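You operate a simulated robot arm through the tools that you are given. There is no shell and no other tool.

You run a simulated robot arm. Do the job below in one go: nothing can be reset, and whatever is moved stays where it is left.

## Task
Swap the thin roll in the small let-off for the one named on the trial card.
Fine: thin roll into trough 1, and both latches shut again.

Only the result counts: the job must be done as asked and must still hold three seconds after the hand-in. Knocking over, shifting, dropping, spilling or breaking anything else fails it.

## Robot
A 7-joint arm with a two-finger parallel gripper, fixed in place. Base frame: the origin is at the foot of the arm, x ahead of it, y to its left, z up; the work surface is at about z = 800. Lengths are in mm, angles in rad, forces in N, time in s.
Its first joint turns from -2.601 to 2.601 rad. Payload 3.43 kg.
The TCP is the grasp point between the finger pads, 30 mm short of the fingertips. In the tool frame z runs along the fingers and y along their closing line. The gripper opens to 94 mm. The fingers are 28 mm wide and 10 mm thick; the gripper's body (50 by 96 mm) begins 55 mm behind the TCP.
Orientation is told as [roll, pitch, yaw] about the base's x, y, z axes, in that order, counted from this pose: with the fingers straight down and closing along the base's y, the tool's x points along the base's -x, its y along +y and its z along -z.

## Interface
- The arm moves only by the tool move_arm. Its argument "deltas" is a list of rows, each an object (a shift or turn left out is 0, a gripper value left out holds the last) with "travel": the shift along the tool's x, y, z in mm, a list of three; "turn": the turn, a rotation vector about the tool's x, y, z in rad, a list of three. In form: [{"travel": [dx, dy, dz], "turn": [rx, ry, rz]}, ...]. A call has 1 to 20 rows; each row shifts and turns the commanded pose from where the row before left it, along the tool's axes as they then stand. "hand" is the opening, from 0 (shut) to 1 (fully open), set as the call begins (left out, the last holds). Rows are played at 5 a second. More than 50 mm and 0.15 rad between two rows, or a gripper value outside its range, and nothing of the call is played. A pose out of reach is approached as far as the arm can. The call stops where the force on the tool passes 40 N (or 10 N more than at its start, if that is more) or the arm is blocked; 0.2 s more then pass. Each finger travels about 45 mm/s and halts on what it meets, pressing with about 40 N; the grip force reading is that of the motor and also rises with nothing between the fingers. The clock runs only during rows and for 0.2 s after the last one: add rows that do not move to give the fingers time. It gives the time, the measured TCP pose, the force on the tool (base axes), the opening and the grip force at its end, in the units of the frame above (readings bear some noise), with the torque about the TCP (base axes, N m) and any sound that the robot's microphone picked up.
- Cameras (640 x 400 px; columns grow to the right, rows downward): "scene" is fixed at [51.1, 497.3, 1648.9]; the picture's right is [-0.79, -0.61, 0.00], its down [-0.24, 0.31, -0.92] and it looks along [0.56, -0.73, -0.39] (base axes); focal length 366 px, centre (320, 200). "wrist" rides on the gripper at [76, 14, -103] in the tool frame; the picture's right is [-0.18, 0.98, 0.00], its down [-0.75, -0.14, -0.64] and it looks along [-0.63, -0.12, 0.77] (tool axes); focal length 243 px, centre (320, 200). There is no depth. A picture from a camera that has moved, and an enlarged one, comes with that camera's place and axes in the base frame and with its lens.
- get_image(camera): a new picture of that camera. It takes no simulated time.
- inspect(camera, box): a new picture of the part [left, top, right, bottom] of that camera's present view, enlarged. It takes no simulated time.
- hand_in(): hands the job in; it is judged then, once.

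Places have to be worked out from the pictures, the camera data and where the tool is seen. Open the gripper and draw the arm clear of the work before you hand the job in, unless the task says otherwise.

The tools are called after ">>>" as a command line: name --argument value ..., lists and objects as JSON in quotes. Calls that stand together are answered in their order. move_arm: Moves the arm, as the interface text tells. Its arguments: {"type":"object","properties":{"deltas":{"type":"array","items":{"type":"object","properties":{"travel":{"type":"array","items":{"type":"number"}},"turn":{"type":"array","items":{"type":"number"}}}}},"hand":{"type":"number"}},"required":["deltas"]} The other tools are called the same way: get_image (camera) takes a picture; inspect (camera, box) takes an enlarged picture of a part of a camera's view; hand_in () hands the job in.

At the start:

```text
t: 0.0
tcp_pos: [799.1, -580.4, 1183.7]
tcp_rot: [0.0, 0.001, 0.0]
contact_force: [-0.9, -0.2, 0.0]
moment: [0.02, 0.0, -0.02]
width: 93.9
gripper_force: 0.1
```

scene: 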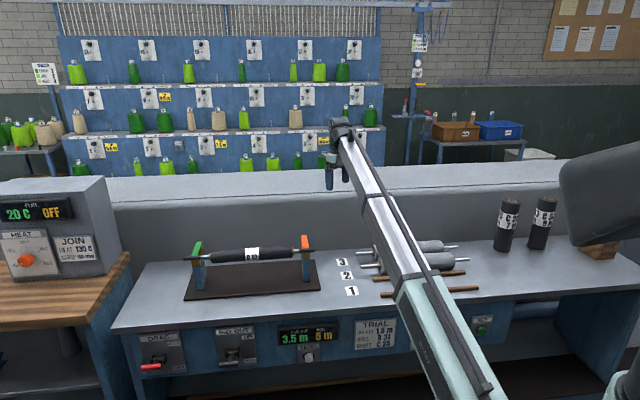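
wrist: 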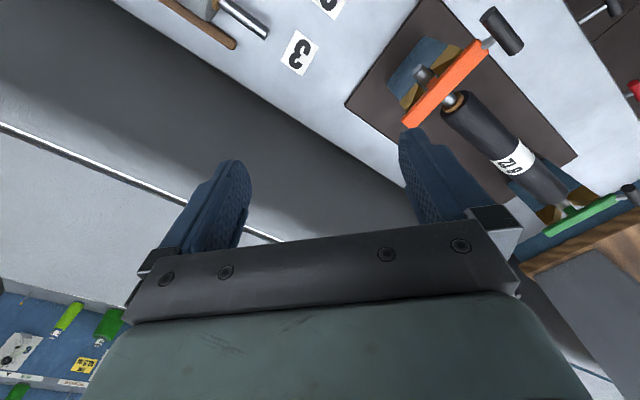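

I'll look closely at the trial card, the let-off, the rolls and the troughs before I move anything.

>>> inspect --camera "scene" --box '[120, 310, 520, 380]'

>>> inspect --camera "scene" --box '[170, 220, 330, 320]'

>>> inspect --camera "scene" --box '[320, 220, 480, 320]'

>>> inspect --camera "scene" --box '[470, 180, 630, 280]'

>>> inspect --camera "wrist" --box '[320, 0, 640, 240]'

>>> inspect --camera "scene" --box '[340, 310, 420, 360]'

```text
1.60 times, centred on (320, 345) of scene
camera zoom: at [51.1, 497.3, 1648.9], right [-0.79, -0.61, 0.0], down [-0.24, 0.31, -0.92], along [0.56, -0.73, -0.39], focal length 586 px, centre (320, -32)
```

zoom: 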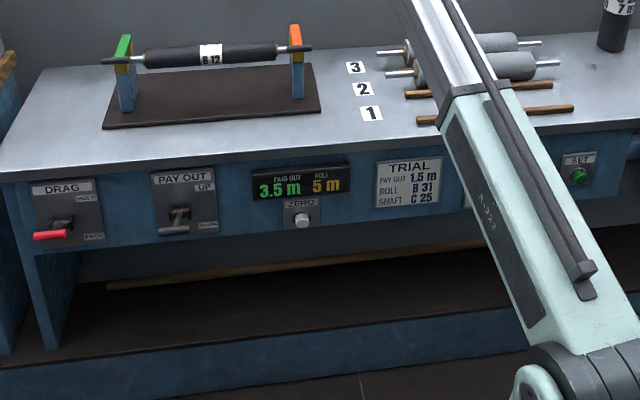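

```text
4.00 times, centred on (250, 270) of scene
camera zoom: at [51.1, 497.3, 1648.9], right [-0.79, -0.61, 0.0], down [-0.24, 0.31, -0.92], along [0.56, -0.73, -0.39], focal length 1465 px, centre (600, -80)
```

zoom: 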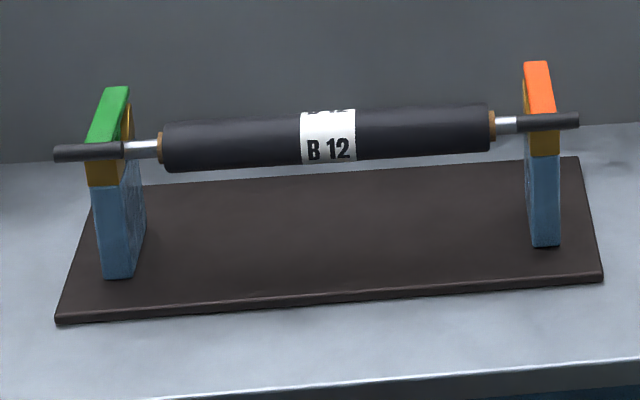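

```text
4.00 times, centred on (400, 270) of scene
camera zoom: at [51.1, 497.3, 1648.9], right [-0.79, -0.61, 0.0], down [-0.24, 0.31, -0.92], along [0.56, -0.73, -0.39], focal length 1465 px, centre (0, -80)
```

zoom: 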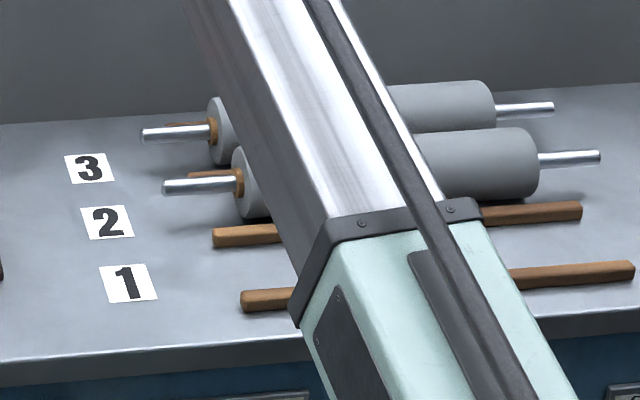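

```text
4.00 times, centred on (550, 230) of scene
camera zoom: at [51.1, 497.3, 1648.9], right [-0.79, -0.61, 0.0], down [-0.24, 0.31, -0.92], along [0.56, -0.73, -0.39], focal length 1465 px, centre (-600, 80)
```

zoom: 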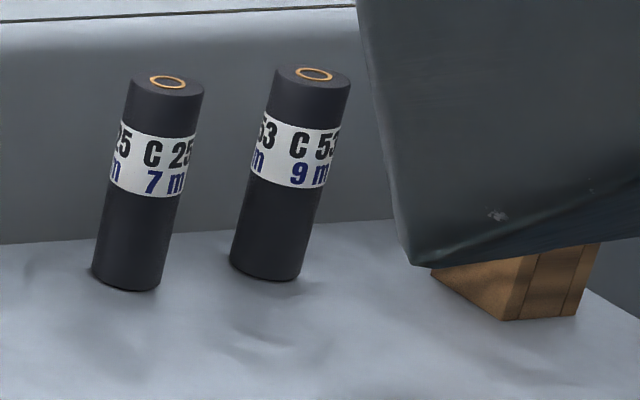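

```text
1.67 times, centred on (480, 120) of wrist
camera zoom: at [724.2, -566.0, 1285.5], right [0.18, 0.98, 0.0], down [0.75, -0.14, 0.64], along [0.63, -0.12, -0.77], focal length 404 px, centre (53, 333)
```

zoom: 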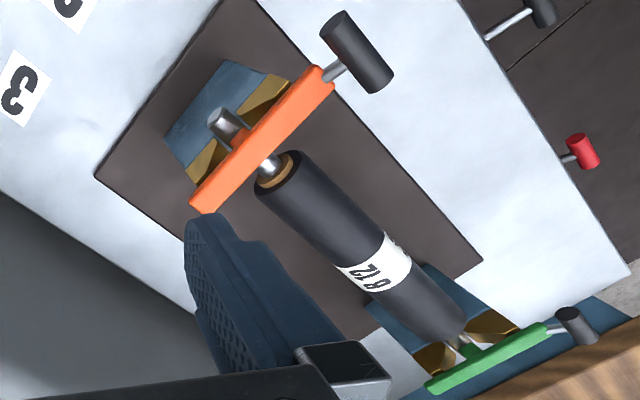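

```text
8.00 times, centred on (380, 335) of scene
camera zoom: at [51.1, 497.3, 1648.9], right [-0.79, -0.61, 0.0], down [-0.24, 0.31, -0.92], along [0.56, -0.73, -0.39], focal length 2930 px, centre (-160, -880)
```

zoom: 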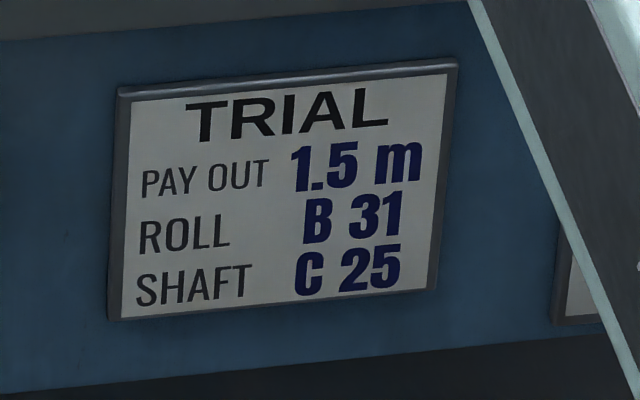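

The trial card names ROLL B 31, and the let-off holds B 12. The arm hides the trough rolls and another card, so I'll move over to the near side of the troughs, stay high, and turn the wrist camera outward to read the labels.

>>> move_arm --deltas '[{"travel": [49, 4, 0]}, {"travel": [49, 4, 0]}, {"travel": [49, 4, 0]}, {"travel": [49, 4, 0]}, {"travel": [49, 4, 0]}, {"travel": [49, 4, 0]}, {"travel": [49, 4, 0]}, {"travel": [49, 4, 0]}, {"travel": [49, 4, 0]}, {"travel": [49, 4, 0]}, {"turn": [0, 0, 0.131]}, {"turn": [0, 0, 0.131]}, {"turn": [0, 0, 0.131]}, {"turn": [0, 0, 0.131]}, {"turn": [0, 0, 0.131]}, {"turn": [0, 0, 0.131]}, {}]'

>>> get_image --camera "scene"

>>> get_image --camera "wrist"

```text
t: 3.0
tcp_pos: [332.6, -574.0, 1106.1]
tcp_rot: [-0.011, -0.015, -0.502]
contact_force: [-0.6, -2.1, -2.8]
moment: [0.16, -0.16, 0.15]
width: 93.8
gripper_force: 0.1
out of reach, approached as far as the arm can: row 5, 6, 7, 8, 9, 10
stopped in row 15: the force on the tool passed its limit at 57 N (the readings are from after the stop); the commanded pose is now the measured one
```

```text
taken
```

scene: 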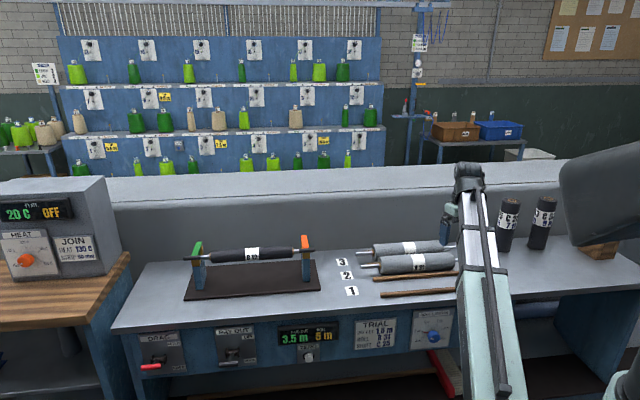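

```text
taken
camera wrist: at [272.7, -523.0, 1206.0], right [0.64, 0.77, -0.01], down [0.59, -0.48, 0.66], along [0.5, -0.42, -0.76], focal length 243 px, centre (320, 200)
```

wrist: 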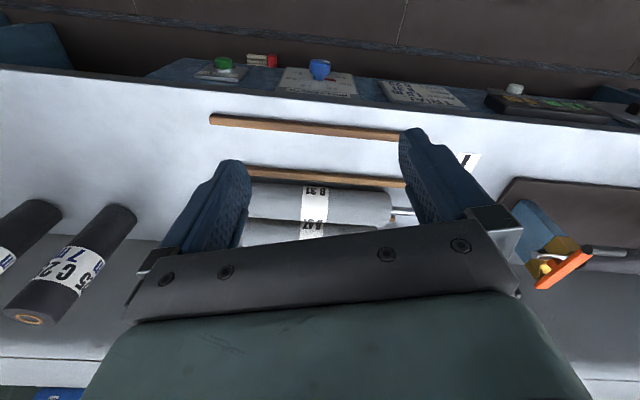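

The commanded path went inside the arm's inner reach limit and the arm sagged and stopped. No contact force remains. Next I'll read the labels in this view.

>>> inspect --camera "wrist" --box '[240, 170, 420, 250]'

>>> inspect --camera "scene" --box '[330, 225, 470, 315]'

>>> inspect --camera "scene" --box '[120, 310, 520, 400]'

>>> inspect --camera "wrist" --box '[480, 160, 640, 320]'

```text
3.56 times, centred on (330, 210) of wrist
camera zoom: at [272.7, -523.0, 1206.0], right [0.64, 0.77, -0.01], down [0.59, -0.48, 0.66], along [0.5, -0.42, -0.76], focal length 863 px, centre (284, 164)
```

zoom: 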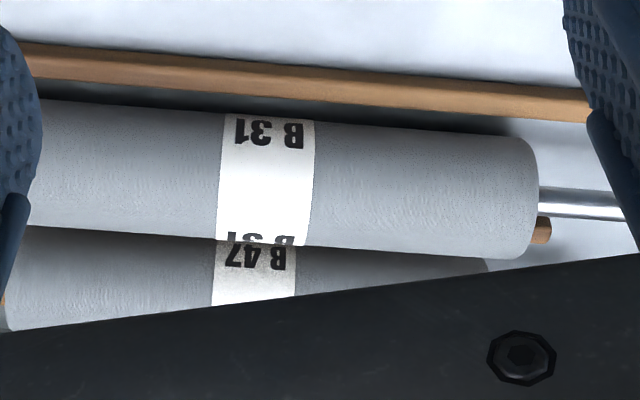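

```text
4.44 times, centred on (400, 270) of scene
camera zoom: at [51.1, 497.3, 1648.9], right [-0.79, -0.61, 0.0], down [-0.24, 0.31, -0.92], along [0.56, -0.73, -0.39], focal length 1628 px, centre (-36, -111)
```

zoom: 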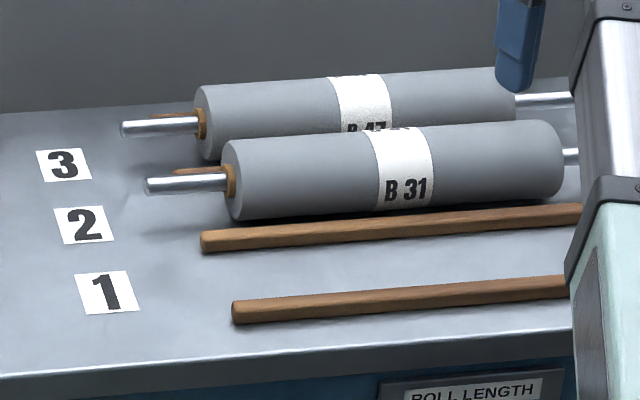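

```text
1.60 times, centred on (320, 355) of scene
camera zoom: at [51.1, 497.3, 1648.9], right [-0.79, -0.61, 0.0], down [-0.24, 0.31, -0.92], along [0.56, -0.73, -0.39], focal length 586 px, centre (320, -48)
```

zoom: 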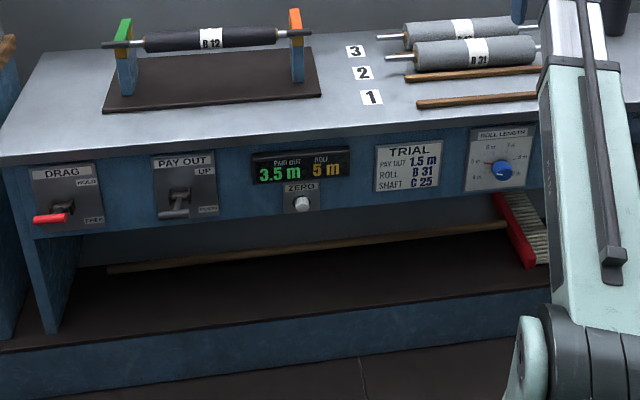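

```text
2.50 times, centred on (560, 240) of wrist
camera zoom: at [272.7, -523.0, 1206.0], right [0.64, 0.77, -0.01], down [0.59, -0.48, 0.66], along [0.5, -0.42, -0.76], focal length 606 px, centre (-280, 100)
```

zoom: 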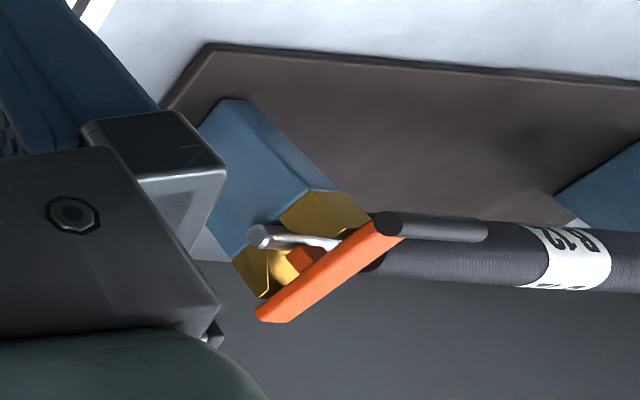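

B 31 is the roll in trough 2, trough 1 is empty, and B 47 is in trough 3. Now I'll move towards the let-off, keeping outside the inner reach limit, to look at the latches up close.

>>> move_arm --deltas '[{"travel": [-31, 38, -10]}, {"travel": [-31, 38, -10]}, {"travel": [-31, 38, -10]}, {"travel": [-31, 38, -10]}, {"travel": [-31, 38, -10]}, {"travel": [4.5, 44.5, 0]}, {"travel": [4.5, 44.5, 0]}, {"travel": [4.5, 44.5, 0]}, {"travel": [4.5, 44.5, 0]}, {"travel": [4.5, 44.5, 0]}, {"travel": [4.5, 44.5, 0]}, {"travel": [4.5, 44.5, 0]}, {"travel": [4.5, 44.5, 0]}, {"turn": [0, 0, 0.14]}, {"turn": [0, 0, 0.14]}, {}]'

>>> get_image --camera "wrist"

>>> get_image --camera "scene"

```text
t: 3.4
tcp_pos: [357.8, -564.2, 1110.4]
tcp_rot: [-0.016, -0.023, -0.494]
contact_force: [-0.8, -0.9, -0.5]
moment: [-0.03, -0.03, 0.08]
width: 94.0
gripper_force: 0.0
stopped in row 1: the force on the tool passed its limit at 53 N (the readings are from after the stop); the commanded pose is now the measured one
```

```text
taken
camera wrist: at [298.2, -513.5, 1210.0], right [0.63, 0.78, -0.01], down [0.59, -0.47, 0.66], along [0.51, -0.42, -0.75], focal length 243 px, centre (320, 200)
```

wrist: 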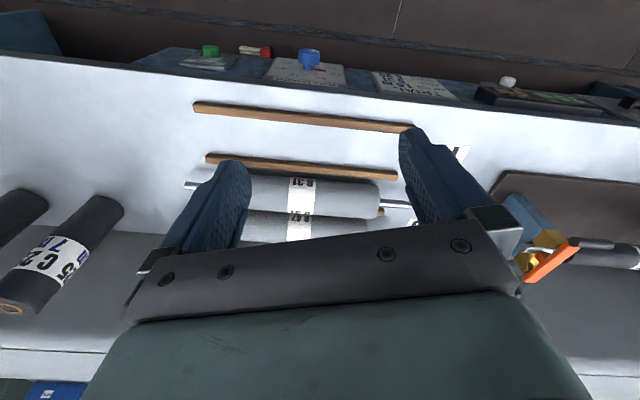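

```text
taken
```

scene: 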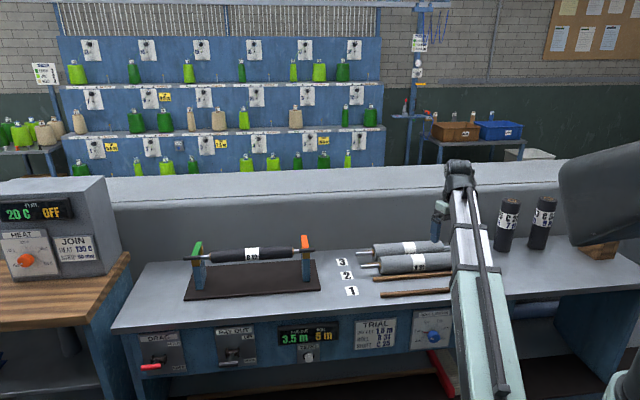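

The stop came without any contact and looks like a jolt near the reach limit. I'll ease away from the limit with smaller steps.

>>> move_arm --deltas '[{"travel": [-5, 5, 0]}, {"travel": [-10, 10, -2]}, {"travel": [-15, 15, -5]}, {"travel": [-20, 20, -5]}, {"travel": [-25, 25, -8]}, {"travel": [-25, 30, -8]}, {"travel": [-20, 30, -8]}, {"travel": [-15, 30, -5]}, {"travel": [-5, 25, -5]}, {"travel": [0, 20, 0]}, {"travel": [0, 10, 0]}, {}]'

```text
t: 4.2
tcp_pos: [396.8, -554.5, 1116.8]
tcp_rot: [-0.018, -0.028, -0.492]
contact_force: [5.2, -1.5, -6.8]
moment: [-0.28, 0.24, -0.24]
width: 94.3
gripper_force: 0.0
stopped in row 4: the force on the tool passed its limit at 45 N (the readings are from after the stop); the commanded pose is now the measured one
```

I'll try a few very slow steps and check whether the force readings build up.

>>> move_arm --deltas '[{}, {}, {}]'

>>> move_arm --deltas '[{"travel": [-4, 4, -1]}, {"travel": [-6, 6, -2]}, {"travel": [-8, 8, -2]}, {"travel": [-8, 8, -2]}, {"travel": [-10, 10, -2]}, {"travel": [-10, 10, -2]}, {"travel": [-10, 10, -2]}, {"travel": [-10, 10, -2]}, {"travel": [-10, 10, -2]}, {"travel": [-8, 8, -2]}, {"travel": [-5, 5, -2]}, {}]'

```text
t: 5.0
tcp_pos: [396.6, -553.9, 1116.5]
tcp_rot: [-0.019, -0.028, -0.489]
contact_force: [4.6, -4.2, -11.1]
moment: [-0.15, -0.22, 0.06]
width: 94.2
gripper_force: 0.0
```

```text
t: 5.8
tcp_pos: [417.9, -549.2, 1120.8]
tcp_rot: [-0.02, -0.031, -0.487]
contact_force: [6.1, -2.5, -9.7]
moment: [-0.25, 0.1, -0.2]
width: 94.1
gripper_force: 0.0
stopped in row 3: the force on the tool passed its limit at 42 N (the readings are from after the stop); the commanded pose is now the measured one
```

A steady force pushes the tool outward and down, which suggests the folded arm is pressing on itself near the inner limit. I'll back out radially in small steps.

>>> move_arm --deltas '[{"travel": [-5, -2, 0]}, {"travel": [-9, -4, 0]}, {"travel": [-9, -4, 0]}, {"travel": [-9, -4, 0]}, {"travel": [-9, -4, 0]}, {"travel": [-9, -4, 0]}, {"travel": [-9, -4, 0]}, {"travel": [-9, -4, 0]}, {"travel": [-9, -4, 0]}, {"travel": [-5, -2, 0]}, {}, {}]'

>>> get_image --camera "scene"

```text
t: 8.4
tcp_pos: [473.4, -618.7, 1124.0]
tcp_rot: [-0.021, -0.028, -0.487]
contact_force: [-0.3, 0.1, 0.2]
moment: [0.0, 0.0, 0.03]
width: 93.8
gripper_force: 0.0
```

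```text
taken
```

scene: 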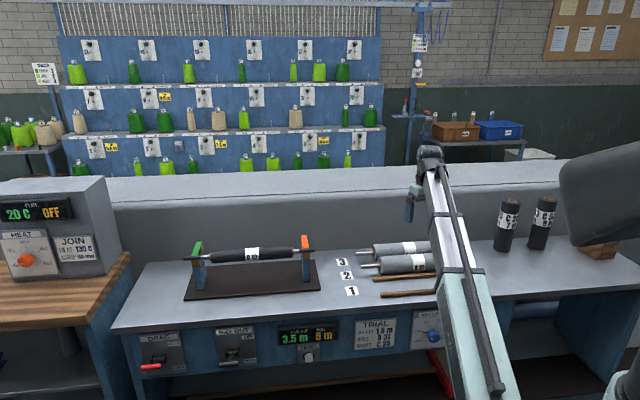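

Free again. I'll arc around at about 770 mm radius to the near side of the let-off, then square the yaw.

>>> move_arm --deltas '[{"travel": [-4, 14, 0]}, {"travel": [-8.6, 28.5, 0]}, {"travel": [-8.6, 28.5, 0]}, {"travel": [-8.6, 28.5, 0]}, {"travel": [-8.6, 28.5, 0]}, {"travel": [-8.6, 28.5, 0]}, {"travel": [-8.6, 28.5, 0]}, {"travel": [-8.6, 28.5, 0]}, {"travel": [-4, 14, 0]}, {"travel": [1.9, 28, 0]}, {"travel": [1.9, 28, 0]}, {"travel": [1.9, 28, 0]}, {"travel": [1.9, 28, 0]}, {"travel": [1.9, 28, 0]}, {"travel": [1.9, 28, 0]}, {"travel": [1.9, 28, 0], "turn": [0, 0, 0.05]}, {"turn": [0, 0, 0.1]}, {"turn": [0, 0, 0.1]}, {"turn": [0, 0, 0.05]}, {}]'

>>> get_image --camera "wrist"

>>> get_image --camera "scene"

```text
t: 12.6
tcp_pos: [719.0, -270.6, 1117.6]
tcp_rot: [-0.009, -0.033, -0.791]
contact_force: [-0.2, 1.2, -1.0]
moment: [-0.01, -0.04, 0.02]
width: 94.2
gripper_force: 0.2
```

```text
taken
camera wrist: at [674.6, -203.4, 1216.8], right [0.83, 0.56, 0.0], down [0.42, -0.61, 0.67], along [0.37, -0.55, -0.74], focal length 243 px, centre (320, 200)
```

wrist: 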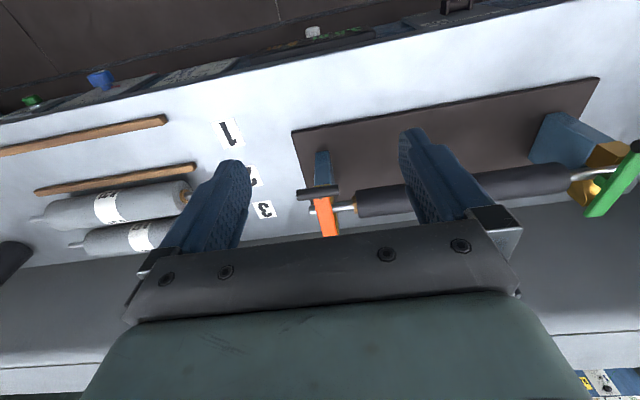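

```text
taken
```

scene: 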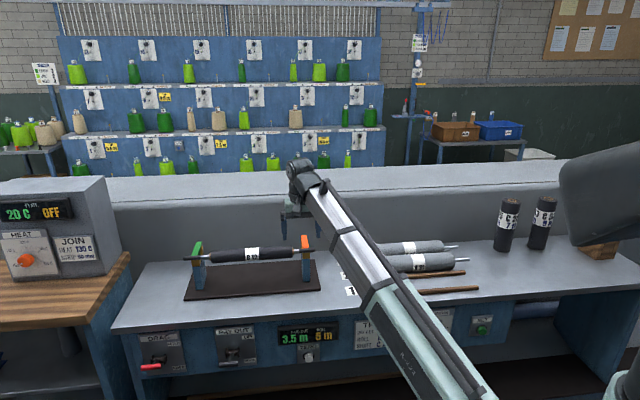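

>>> inspect --camera "wrist" --box '[270, 130, 400, 250]'

>>> inspect --camera "wrist" --box '[510, 90, 640, 230]'

>>> inspect --camera "scene" --box '[170, 230, 230, 300]'

>>> inspect --camera "scene" --box '[280, 225, 340, 295]'

```text
3.33 times, centred on (335, 190) of wrist
camera zoom: at [674.6, -203.4, 1216.8], right [0.83, 0.56, 0.0], down [0.42, -0.61, 0.67], along [0.37, -0.55, -0.74], focal length 809 px, centre (270, 233)
```

zoom: 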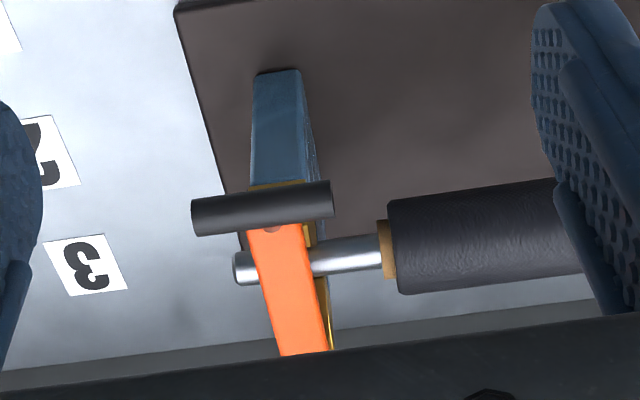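

```text
2.86 times, centred on (575, 160) of wrist
camera zoom: at [674.6, -203.4, 1216.8], right [0.83, 0.56, 0.0], down [0.42, -0.61, 0.67], along [0.37, -0.55, -0.74], focal length 693 px, centre (-409, 314)
```

zoom: 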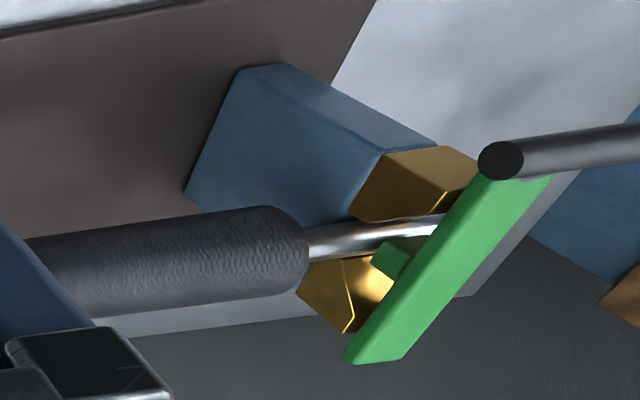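

```text
5.71 times, centred on (200, 265) of scene
camera zoom: at [51.1, 497.3, 1648.9], right [-0.79, -0.61, 0.0], down [-0.24, 0.31, -0.92], along [0.56, -0.73, -0.39], focal length 2093 px, centre (1006, -171)
```

zoom: 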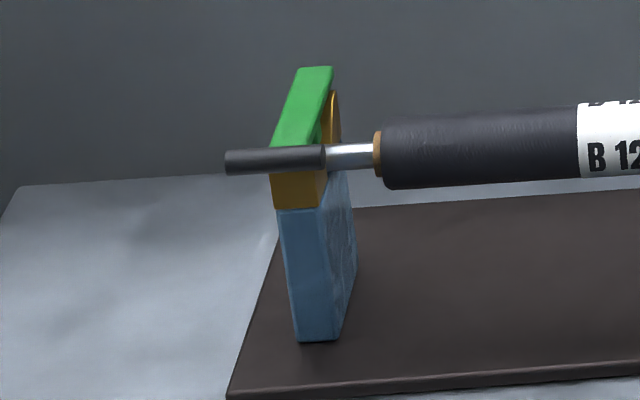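

```text
5.71 times, centred on (310, 260) of scene
camera zoom: at [51.1, 497.3, 1648.9], right [-0.79, -0.61, 0.0], down [-0.24, 0.31, -0.92], along [0.56, -0.73, -0.39], focal length 2093 px, centre (377, -143)
```

zoom: 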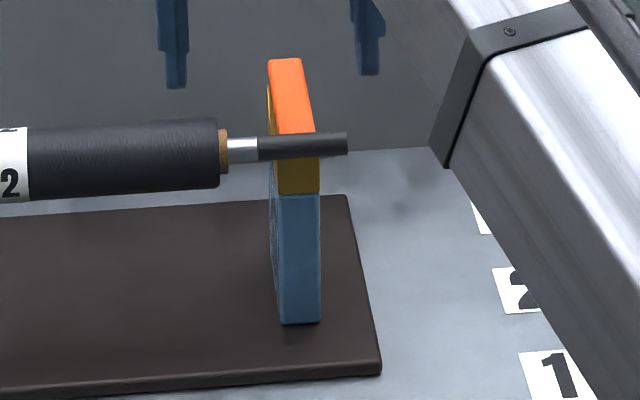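

From two views: roll axis is about d≈904, z≈919 (s along the bench, d away from me), orange handle at s≈287, d≈828, z≈964, green handle at s≈687, d≈832, z≈964. The green one is far out, so I'll level the tool and test the reach up high near it.

>>> move_arm --deltas '[{"turn": [-0.009, 0.033, -0.006]}, {"travel": [-5, 20, 0]}, {"travel": [-10, 35, 0]}, {"travel": [-10, 35, 0]}, {"travel": [-10, 35, 0]}, {"travel": [-10, 35, 0]}, {"travel": [-10, 35, 0]}, {"travel": [-10, 35, 0]}, {"travel": [-10, 35, 0]}, {"travel": [-5, 20, 0]}, {}]'

>>> get_image --camera "wrist"

>>> get_image --camera "scene"

```text
t: 15.0
tcp_pos: [977.3, -124.9, 1118.1]
tcp_rot: [-0.001, -0.001, -0.782]
contact_force: [-0.4, 0.4, -0.1]
moment: [-0.02, 0.01, -0.01]
width: 94.2
gripper_force: 0.0
```

```text
taken
camera wrist: at [934.0, -60.8, 1219.0], right [0.82, 0.57, 0.0], down [0.43, -0.63, 0.64], along [0.36, -0.53, -0.77], focal length 243 px, centre (320, 200)
```

wrist: 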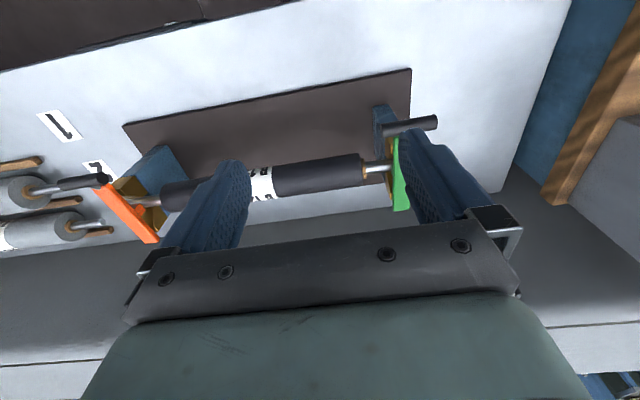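

```text
taken
```

scene: 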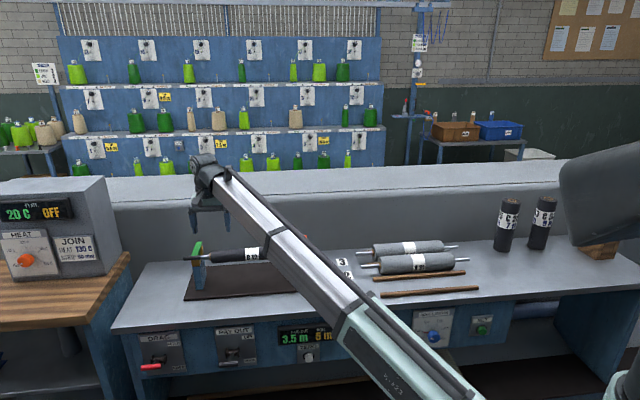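

Reach is good here. Let me inspect the green latch from this angle.

>>> inspect --camera "wrist" --box '[340, 90, 460, 220]'

>>> inspect --camera "wrist" --box '[60, 130, 200, 260]'

>>> move_arm --deltas '[{"travel": [-5, 10, 0]}, {"travel": [-10, 15, 0]}, {"travel": [-10, 15, 0]}, {"travel": [-10, 15, 0]}, {"travel": [-8, 15, 0]}, {"travel": [-5, 10, 0]}, {}]'

>>> get_image --camera "wrist"

```text
3.08 times, centred on (400, 155) of wrist
camera zoom: at [934.0, -60.8, 1219.0], right [0.82, 0.57, 0.0], down [0.43, -0.63, 0.64], along [0.36, -0.53, -0.77], focal length 746 px, centre (74, 338)
```

zoom: 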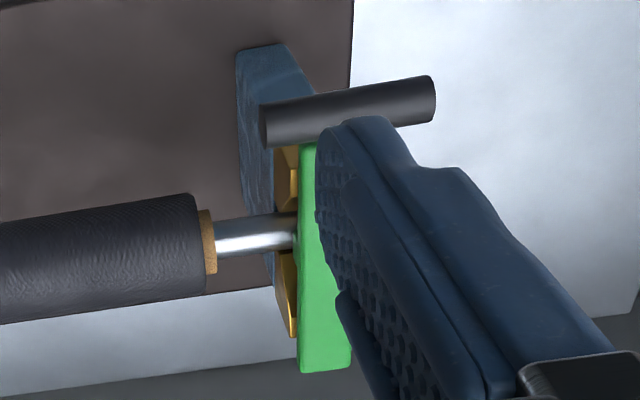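

```text
3.08 times, centred on (130, 195) of wrist
camera zoom: at [934.0, -60.8, 1219.0], right [0.82, 0.57, 0.0], down [0.43, -0.63, 0.64], along [0.36, -0.53, -0.77], focal length 746 px, centre (905, 215)
```

zoom: 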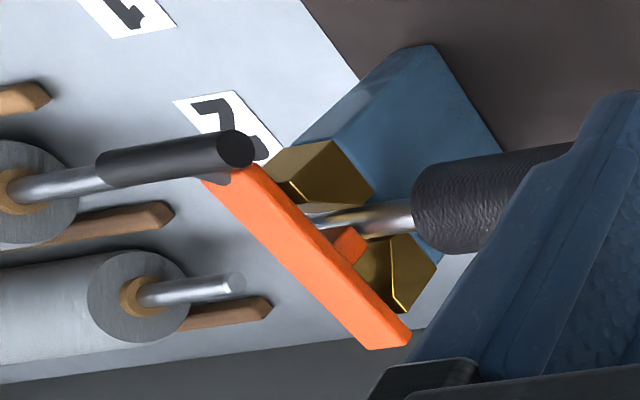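

```text
t: 16.6
tcp_pos: [1067.3, -101.9, 1118.4]
tcp_rot: [-0.001, 0.001, -0.782]
contact_force: [-0.7, 0.5, -0.7]
moment: [-0.01, 0.0, 0.0]
width: 94.0
gripper_force: 0.0
```

```text
taken
camera wrist: at [1024.4, -37.6, 1219.1], right [0.82, 0.57, 0.0], down [0.43, -0.63, 0.64], along [0.36, -0.53, -0.77], focal length 243 px, centre (320, 200)
```

wrist: 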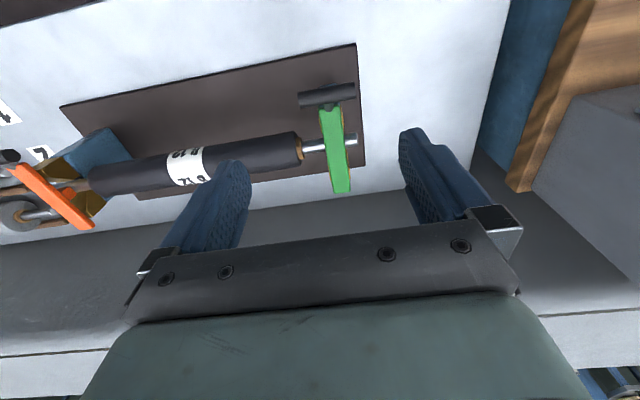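

>>> inspect --camera "wrist" --box '[270, 70, 390, 200]'

>>> inspect --camera "scene" --box '[165, 190, 265, 290]'

```text
3.08 times, centred on (330, 135) of wrist
camera zoom: at [1024.4, -37.6, 1219.1], right [0.82, 0.57, 0.0], down [0.43, -0.63, 0.64], along [0.36, -0.53, -0.77], focal length 746 px, centre (289, 400)
```

zoom: 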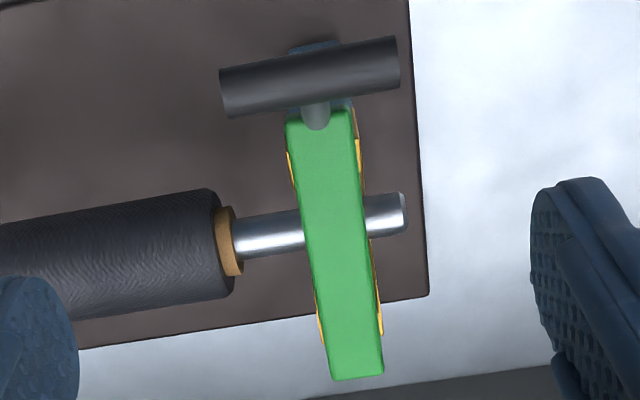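

```text
4.00 times, centred on (215, 240) of scene
camera zoom: at [51.1, 497.3, 1648.9], right [-0.79, -0.61, 0.0], down [-0.24, 0.31, -0.92], along [0.56, -0.73, -0.39], focal length 1465 px, centre (740, 40)
```

zoom: 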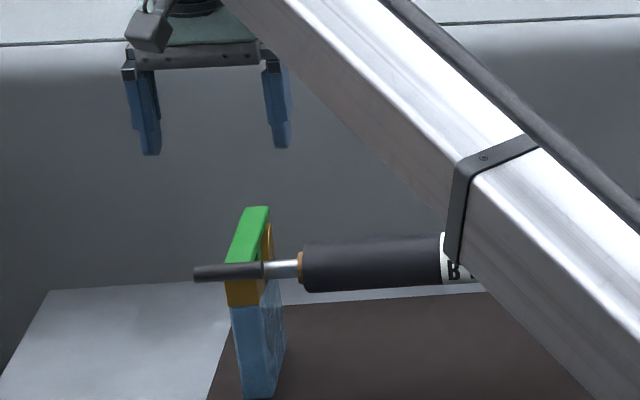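

The green handle is a centred T-bar at s≈690 (ends 662 to 718), d≈826, z≈964. I can straddle its ends with the fingers closing along s and swing the latch up. I'll move to just above it first and check alignment.

>>> move_arm --deltas '[{"travel": [0.5, 7.5, 5]}, {"travel": [0, 0, 20]}, {"travel": [0, 0, 25]}, {"travel": [0, 0, 25]}, {"travel": [0, 0, 20]}, {"travel": [0, 0, 10]}, {}]'

>>> get_image --camera "wrist"

>>> inspect --camera "scene" --box '[165, 200, 265, 300]'

```text
t: 18.2
tcp_pos: [1071.2, -96.2, 1012.5]
tcp_rot: [-0.001, 0.001, -0.781]
contact_force: [0.6, 0.6, -0.3]
moment: [0.01, 0.02, 0.0]
width: 94.0
gripper_force: 0.1
```

```text
taken
camera wrist: at [1028.7, -32.4, 1113.7], right [0.82, 0.57, 0.0], down [0.43, -0.63, 0.64], along [0.36, -0.53, -0.77], focal length 243 px, centre (320, 200)
```

wrist: 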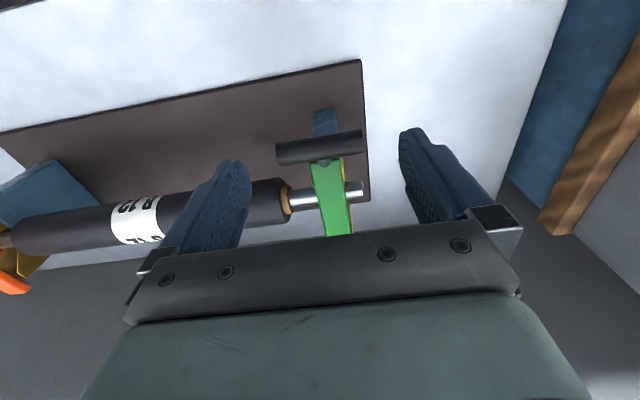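

```text
4.00 times, centred on (215, 250) of scene
camera zoom: at [51.1, 497.3, 1648.9], right [-0.79, -0.61, 0.0], down [-0.24, 0.31, -0.92], along [0.56, -0.73, -0.39], focal length 1465 px, centre (740, 0)
```

zoom: 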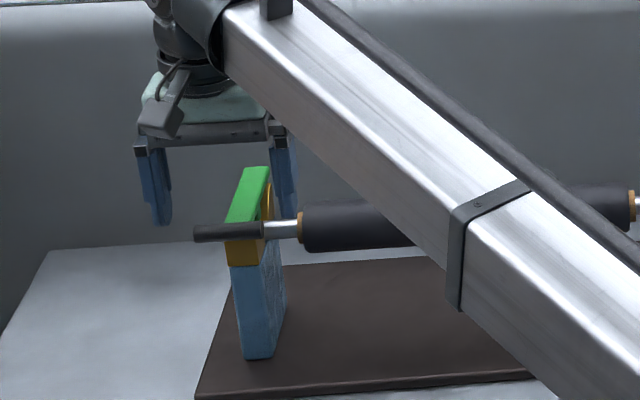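

Both views agree: the handle is centred below the open fingers. I'll lower to z≈967 and close on the handle's ends.

>>> move_arm --deltas '[{"travel": [-1, 0.5, 8]}, {"travel": [0, 0, 12]}, {"travel": [0, 0, 12]}, {"travel": [0, 0, 9]}, {"travel": [0, 0, 4]}, {}]'

>>> get_image --camera "wrist"

>>> inspect --camera "scene" --box '[165, 200, 265, 300]'

```text
t: 19.6
tcp_pos: [1072.7, -96.3, 967.9]
tcp_rot: [0.0, 0.0, -0.781]
contact_force: [0.0, 0.3, -0.5]
moment: [0.02, -0.02, 0.01]
width: 94.0
gripper_force: 0.1
```

```text
taken
camera wrist: at [1030.0, -32.7, 1069.4], right [0.82, 0.57, 0.0], down [0.43, -0.63, 0.64], along [0.36, -0.53, -0.77], focal length 243 px, centre (320, 200)
```

wrist: 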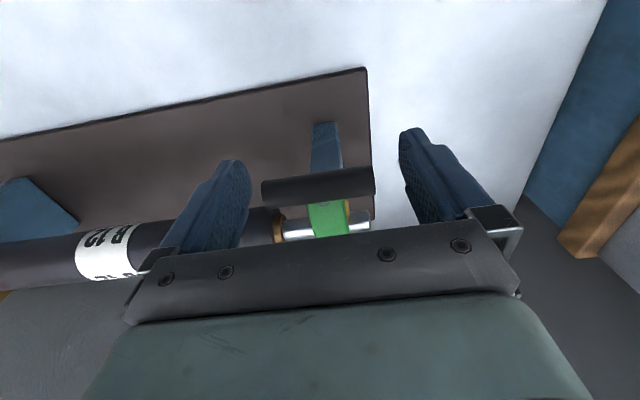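

```text
4.00 times, centred on (215, 250) of scene
camera zoom: at [51.1, 497.3, 1648.9], right [-0.79, -0.61, 0.0], down [-0.24, 0.31, -0.92], along [0.56, -0.73, -0.39], focal length 1465 px, centre (740, 0)
```

zoom: 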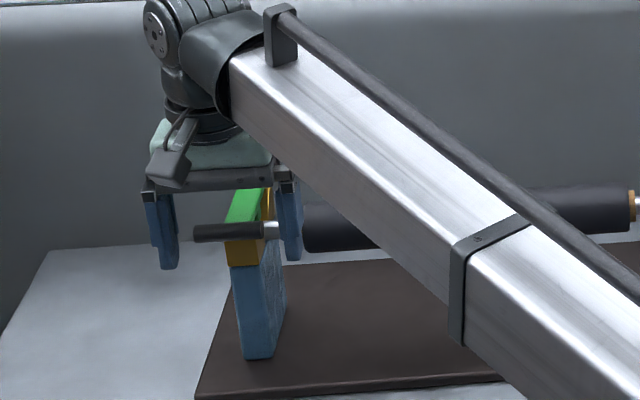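

Handle sits between the pads. Closing now.

>>> move_arm --deltas '[{}, {}, {}, {}, {}]' --hand 0.3

>>> get_image --camera "wrist"

```text
t: 20.8
tcp_pos: [1072.3, -96.6, 967.4]
tcp_rot: [0.001, 0.0, -0.781]
contact_force: [-2.9, -2.8, 0.3]
moment: [0.0, 0.1, 0.01]
width: 70.8
gripper_force: 45.3
```

```text
taken
camera wrist: at [1029.7, -33.0, 1069.5], right [0.82, 0.57, 0.0], down [0.43, -0.63, 0.64], along [0.36, -0.53, -0.77], focal length 243 px, centre (320, 200)
```

wrist: 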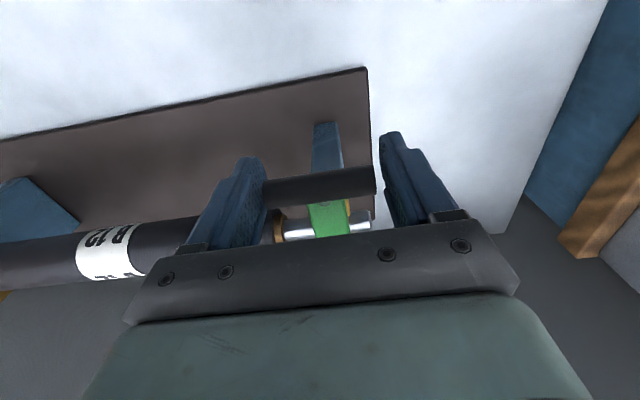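

>>> inspect --camera "wrist" --box '[230, 120, 420, 240]'

>>> inspect --camera "scene" --box '[175, 230, 245, 290]'

```text
3.33 times, centred on (325, 180) of wrist
camera zoom: at [1029.7, -33.0, 1069.5], right [0.82, 0.57, 0.0], down [0.43, -0.63, 0.64], along [0.36, -0.53, -0.77], focal length 809 px, centre (303, 267)
```

zoom: 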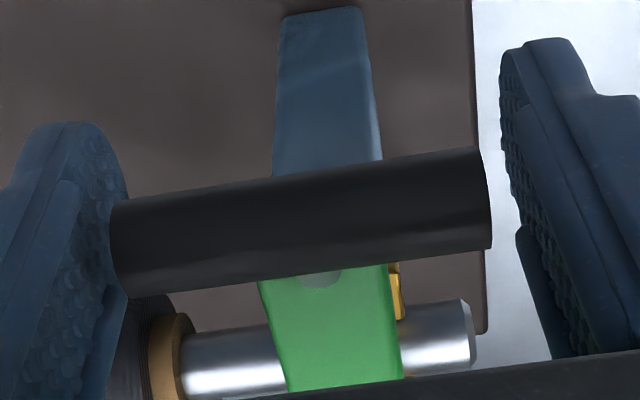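

```text
6.67 times, centred on (210, 260) of scene
camera zoom: at [51.1, 497.3, 1648.9], right [-0.79, -0.61, 0.0], down [-0.24, 0.31, -0.92], along [0.56, -0.73, -0.39], focal length 2442 px, centre (1053, -200)
```

zoom: 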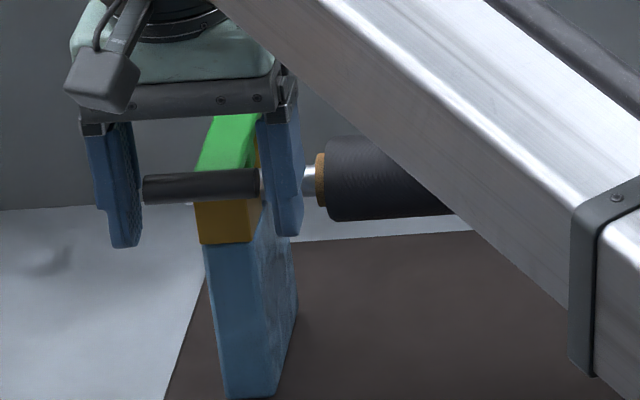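

The inner finger is pressing the handle's end while the outer one is still several mm clear, since the fingers are coupled. I'll shift the tool a little toward −s so both close evenly.

>>> move_arm --deltas '[{"travel": [0, -2, 0]}, {"travel": [0, -2, 0]}, {"travel": [0, -2, 0]}, {}, {}]'

>>> inspect --camera "wrist" --box '[230, 120, 420, 240]'

```text
t: 21.9
tcp_pos: [1073.2, -97.2, 968.3]
tcp_rot: [0.009, 0.001, -0.778]
contact_force: [5.6, 7.1, -3.3]
moment: [-0.15, 0.67, -0.2]
width: 71.2
gripper_force: 45.1
stopped in row 5: the force on the tool passed its limit at 41 N (the readings are from after the stop); the commanded pose is now the measured one
```

```text
3.33 times, centred on (325, 180) of wrist
camera zoom: at [1028.9, -33.9, 1069.5], right [0.82, 0.57, 0.01], down [0.43, -0.63, 0.64], along [0.37, -0.52, -0.77], focal length 809 px, centre (303, 267)
```

zoom: 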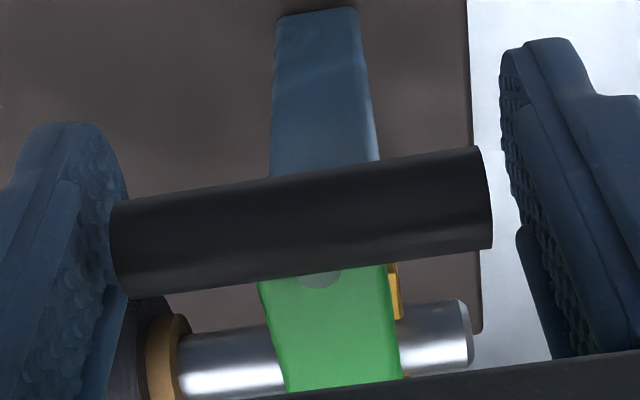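

Reaction is now on the other side, so both pads are touching (handle about 71 mm long) and the grip is good. I'll begin swinging the latch up along its arc about a hinge near d≈950, in small steps, watching forces.

>>> move_arm --deltas '[{"travel": [-0.7, 0, -5]}, {"travel": [-0.8, 0, -5.8]}, {"travel": [-1.2, 0, -5.3]}, {"travel": [-1.2, 0, -5.3]}, {}]'

>>> inspect --camera "scene" --box '[175, 220, 245, 290]'

>>> get_image --camera "wrist"

```text
t: 23.1
tcp_pos: [1075.8, -100.7, 989.5]
tcp_rot: [0.01, -0.001, -0.778]
contact_force: [11.0, 14.0, -9.1]
moment: [0.75, 0.74, -0.01]
width: 71.2
gripper_force: 44.6
```

```text
5.71 times, centred on (210, 255) of scene
camera zoom: at [51.1, 497.3, 1648.9], right [-0.79, -0.61, 0.0], down [-0.24, 0.31, -0.92], along [0.56, -0.73, -0.39], focal length 2093 px, centre (949, -114)
```

zoom: 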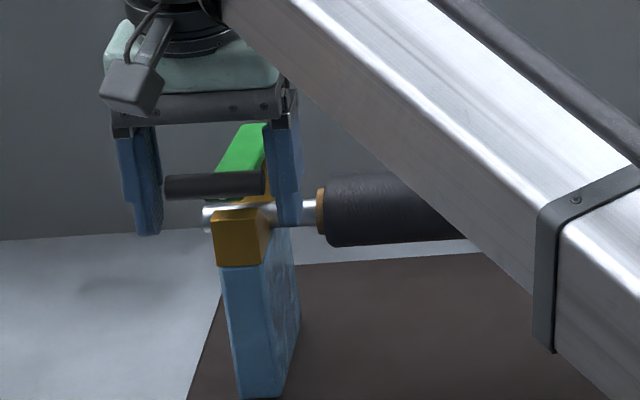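

```text
taken
camera wrist: at [1031.6, -36.6, 1090.8], right [0.82, 0.57, 0.01], down [0.43, -0.63, 0.64], along [0.37, -0.52, -0.77], focal length 243 px, centre (320, 200)
```

wrist: 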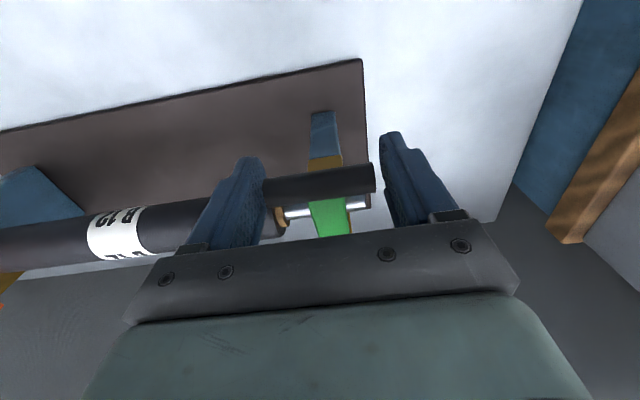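

The latch is swinging up. I'll relieve the side load by easing toward +s, and continue the arc while tilting the tool outward to extend the reach.

>>> move_arm --deltas '[{"travel": [-3.4, 1, -10.3], "turn": [0, -0.05, 0]}, {"travel": [-4.7, 1, -9.8], "turn": [0, -0.05, 0]}, {"travel": [-6.0, 1, -9.0], "turn": [0, -0.05, 0]}, {"travel": [-7.3, 0, -8.2], "turn": [0, -0.05, 0]}, {"travel": [-8.3, 0, -7.0], "turn": [0, -0.05, 0]}, {"travel": [-9.1, 0, -5.9], "turn": [0, -0.05, 0]}, {}]'

>>> inspect --camera "scene" --box '[155, 180, 255, 280]'

>>> get_image --camera "wrist"

```text
t: 24.7
tcp_pos: [1097.1, -121.7, 1046.9]
tcp_rot: [0.005, -0.301, -0.782]
contact_force: [-22.7, 5.3, 4.9]
moment: [0.82, 0.94, -0.14]
width: 71.2
gripper_force: 44.8
```

```text
4.00 times, centred on (205, 230) of scene
camera zoom: at [51.1, 497.3, 1648.9], right [-0.79, -0.61, 0.0], down [-0.24, 0.31, -0.92], along [0.56, -0.73, -0.39], focal length 1465 px, centre (780, 80)
```

zoom: 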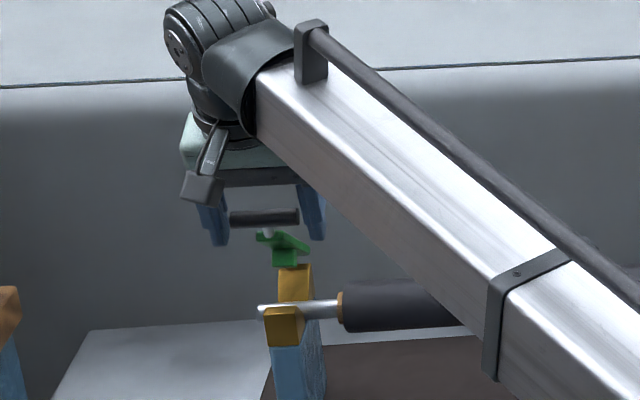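

```text
taken
camera wrist: at [1035.1, -39.4, 1121.0], right [0.82, 0.57, 0.06], down [0.27, -0.48, 0.84], along [0.51, -0.67, -0.55], focal length 243 px, centre (320, 200)
```

wrist: 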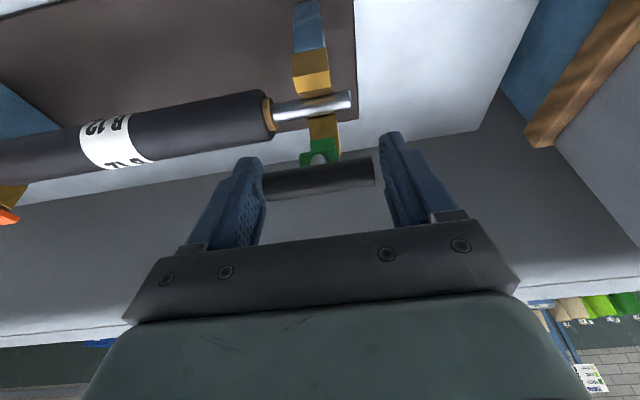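

I'm slightly too close to the hinge; refitting gives the hinge at d≈960, z≈950, R≈135. I'll continue on the corrected arc with more tilt.

>>> move_arm --deltas '[{"travel": [-9.7, -1, -7.7], "turn": [0, -0.05, 0]}, {"travel": [-11.1, 0, -3.8], "turn": [0, -0.05, 0]}, {"travel": [-11.6, 0, -2.3], "turn": [0, -0.05, 0]}, {"travel": [-11.7, 0, -0.7], "turn": [0, -0.05, 0]}, {}]'

>>> inspect --camera "scene" --box '[155, 170, 255, 270]'

>>> get_image --camera "wrist"

```text
t: 25.9
tcp_pos: [1124.7, -148.7, 1075.3]
tcp_rot: [0.007, -0.501, -0.784]
contact_force: [-8.0, 2.6, -4.5]
moment: [0.69, 0.94, -0.16]
width: 71.1
gripper_force: 45.0
```

```text
4.00 times, centred on (205, 220) of scene
camera zoom: at [51.1, 497.3, 1648.9], right [-0.79, -0.61, 0.0], down [-0.24, 0.31, -0.92], along [0.56, -0.73, -0.39], focal length 1465 px, centre (780, 120)
```

zoom: 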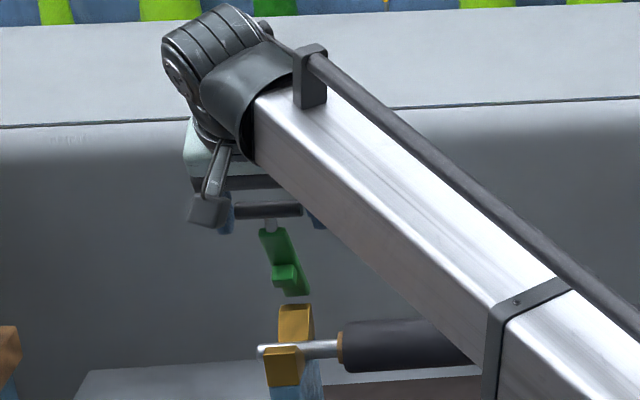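

```text
taken
camera wrist: at [1052.6, -57.1, 1128.0], right [0.81, 0.59, 0.09], down [0.15, -0.35, 0.92], along [0.57, -0.73, -0.37], focal length 243 px, centre (320, 200)
```

wrist: 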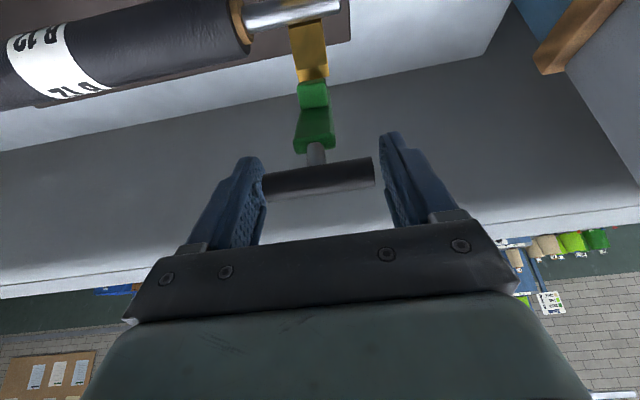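

Forces are low and the latch is about 57° up. Continuing the arc to just past vertical.

>>> move_arm --deltas '[{"travel": [-11.8, 0, 1.0], "turn": [0, -0.05, 0]}, {"travel": [-11.5, 0, 2.5], "turn": [0, -0.05, 0]}, {"travel": [-11.0, 0, 4.0], "turn": [0, -0.05, 0]}, {"travel": [-10.4, 0, 5.5], "turn": [0, -0.05, 0]}, {"travel": [-9.6, 0, 6.9], "turn": [0, -0.05, 0]}, {"travel": [-8.5, 0, 8.2], "turn": [0, -0.05, 0]}, {}]'

>>> inspect --camera "scene" --box '[155, 170, 255, 270]'

>>> get_image --camera "wrist"

```text
t: 27.5
tcp_pos: [1172.0, -196.4, 1088.6]
tcp_rot: [0.01, -0.797, -0.786]
contact_force: [-12.5, -0.5, -11.9]
moment: [0.75, 0.72, 0.01]
width: 71.7
gripper_force: 45.4
```

```text
4.00 times, centred on (205, 220) of scene
camera zoom: at [51.1, 497.3, 1648.9], right [-0.79, -0.61, 0.0], down [-0.24, 0.31, -0.92], along [0.56, -0.73, -0.39], focal length 1465 px, centre (780, 120)
```

zoom: 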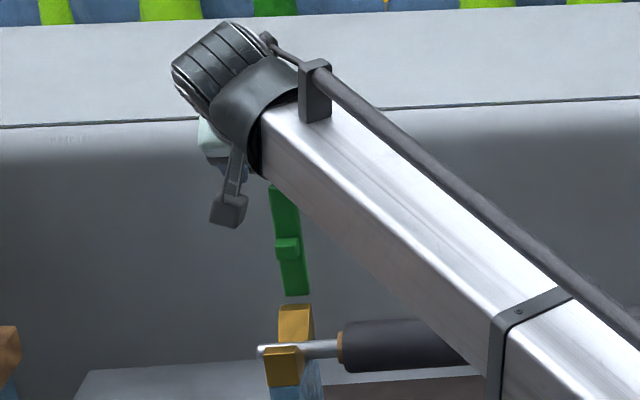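

```text
taken
camera wrist: at [1093.8, -97.6, 1105.1], right [0.78, 0.61, 0.14], down [-0.06, -0.15, 0.99], along [0.62, -0.78, -0.08], focal length 243 px, centre (320, 200)
```

wrist: 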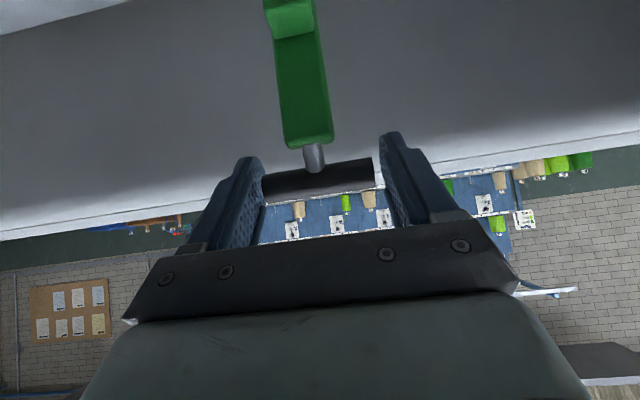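

About vertical now. I'll go a little past to find the latch's open rest position.

>>> move_arm --deltas '[{"travel": [-7.3, 0, 9.2], "turn": [0, -0.05, 0]}, {"travel": [-5.9, 0, 10.1], "turn": [0, -0.05, 0]}, {}]'

>>> inspect --camera "scene" --box '[155, 170, 255, 270]'

```text
t: 28.3
tcp_pos: [1187.9, -212.7, 1086.2]
tcp_rot: [0.009, -0.895, -0.79]
contact_force: [-17.8, 0.9, -16.3]
moment: [0.85, 0.81, 0.17]
width: 71.4
gripper_force: 45.2
```

```text
4.00 times, centred on (205, 220) of scene
camera zoom: at [51.1, 497.3, 1648.9], right [-0.79, -0.61, 0.0], down [-0.24, 0.31, -0.92], along [0.56, -0.73, -0.39], focal length 1465 px, centre (780, 120)
```

zoom: 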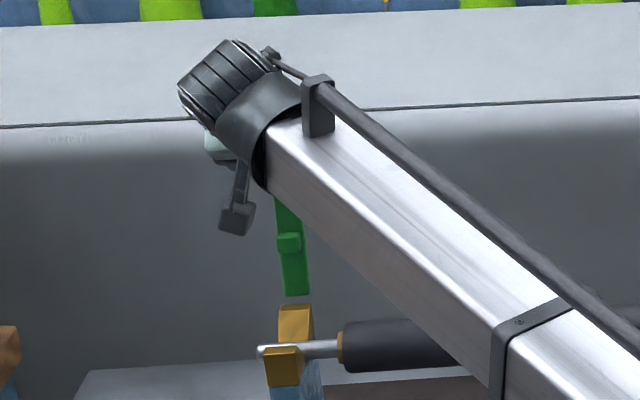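

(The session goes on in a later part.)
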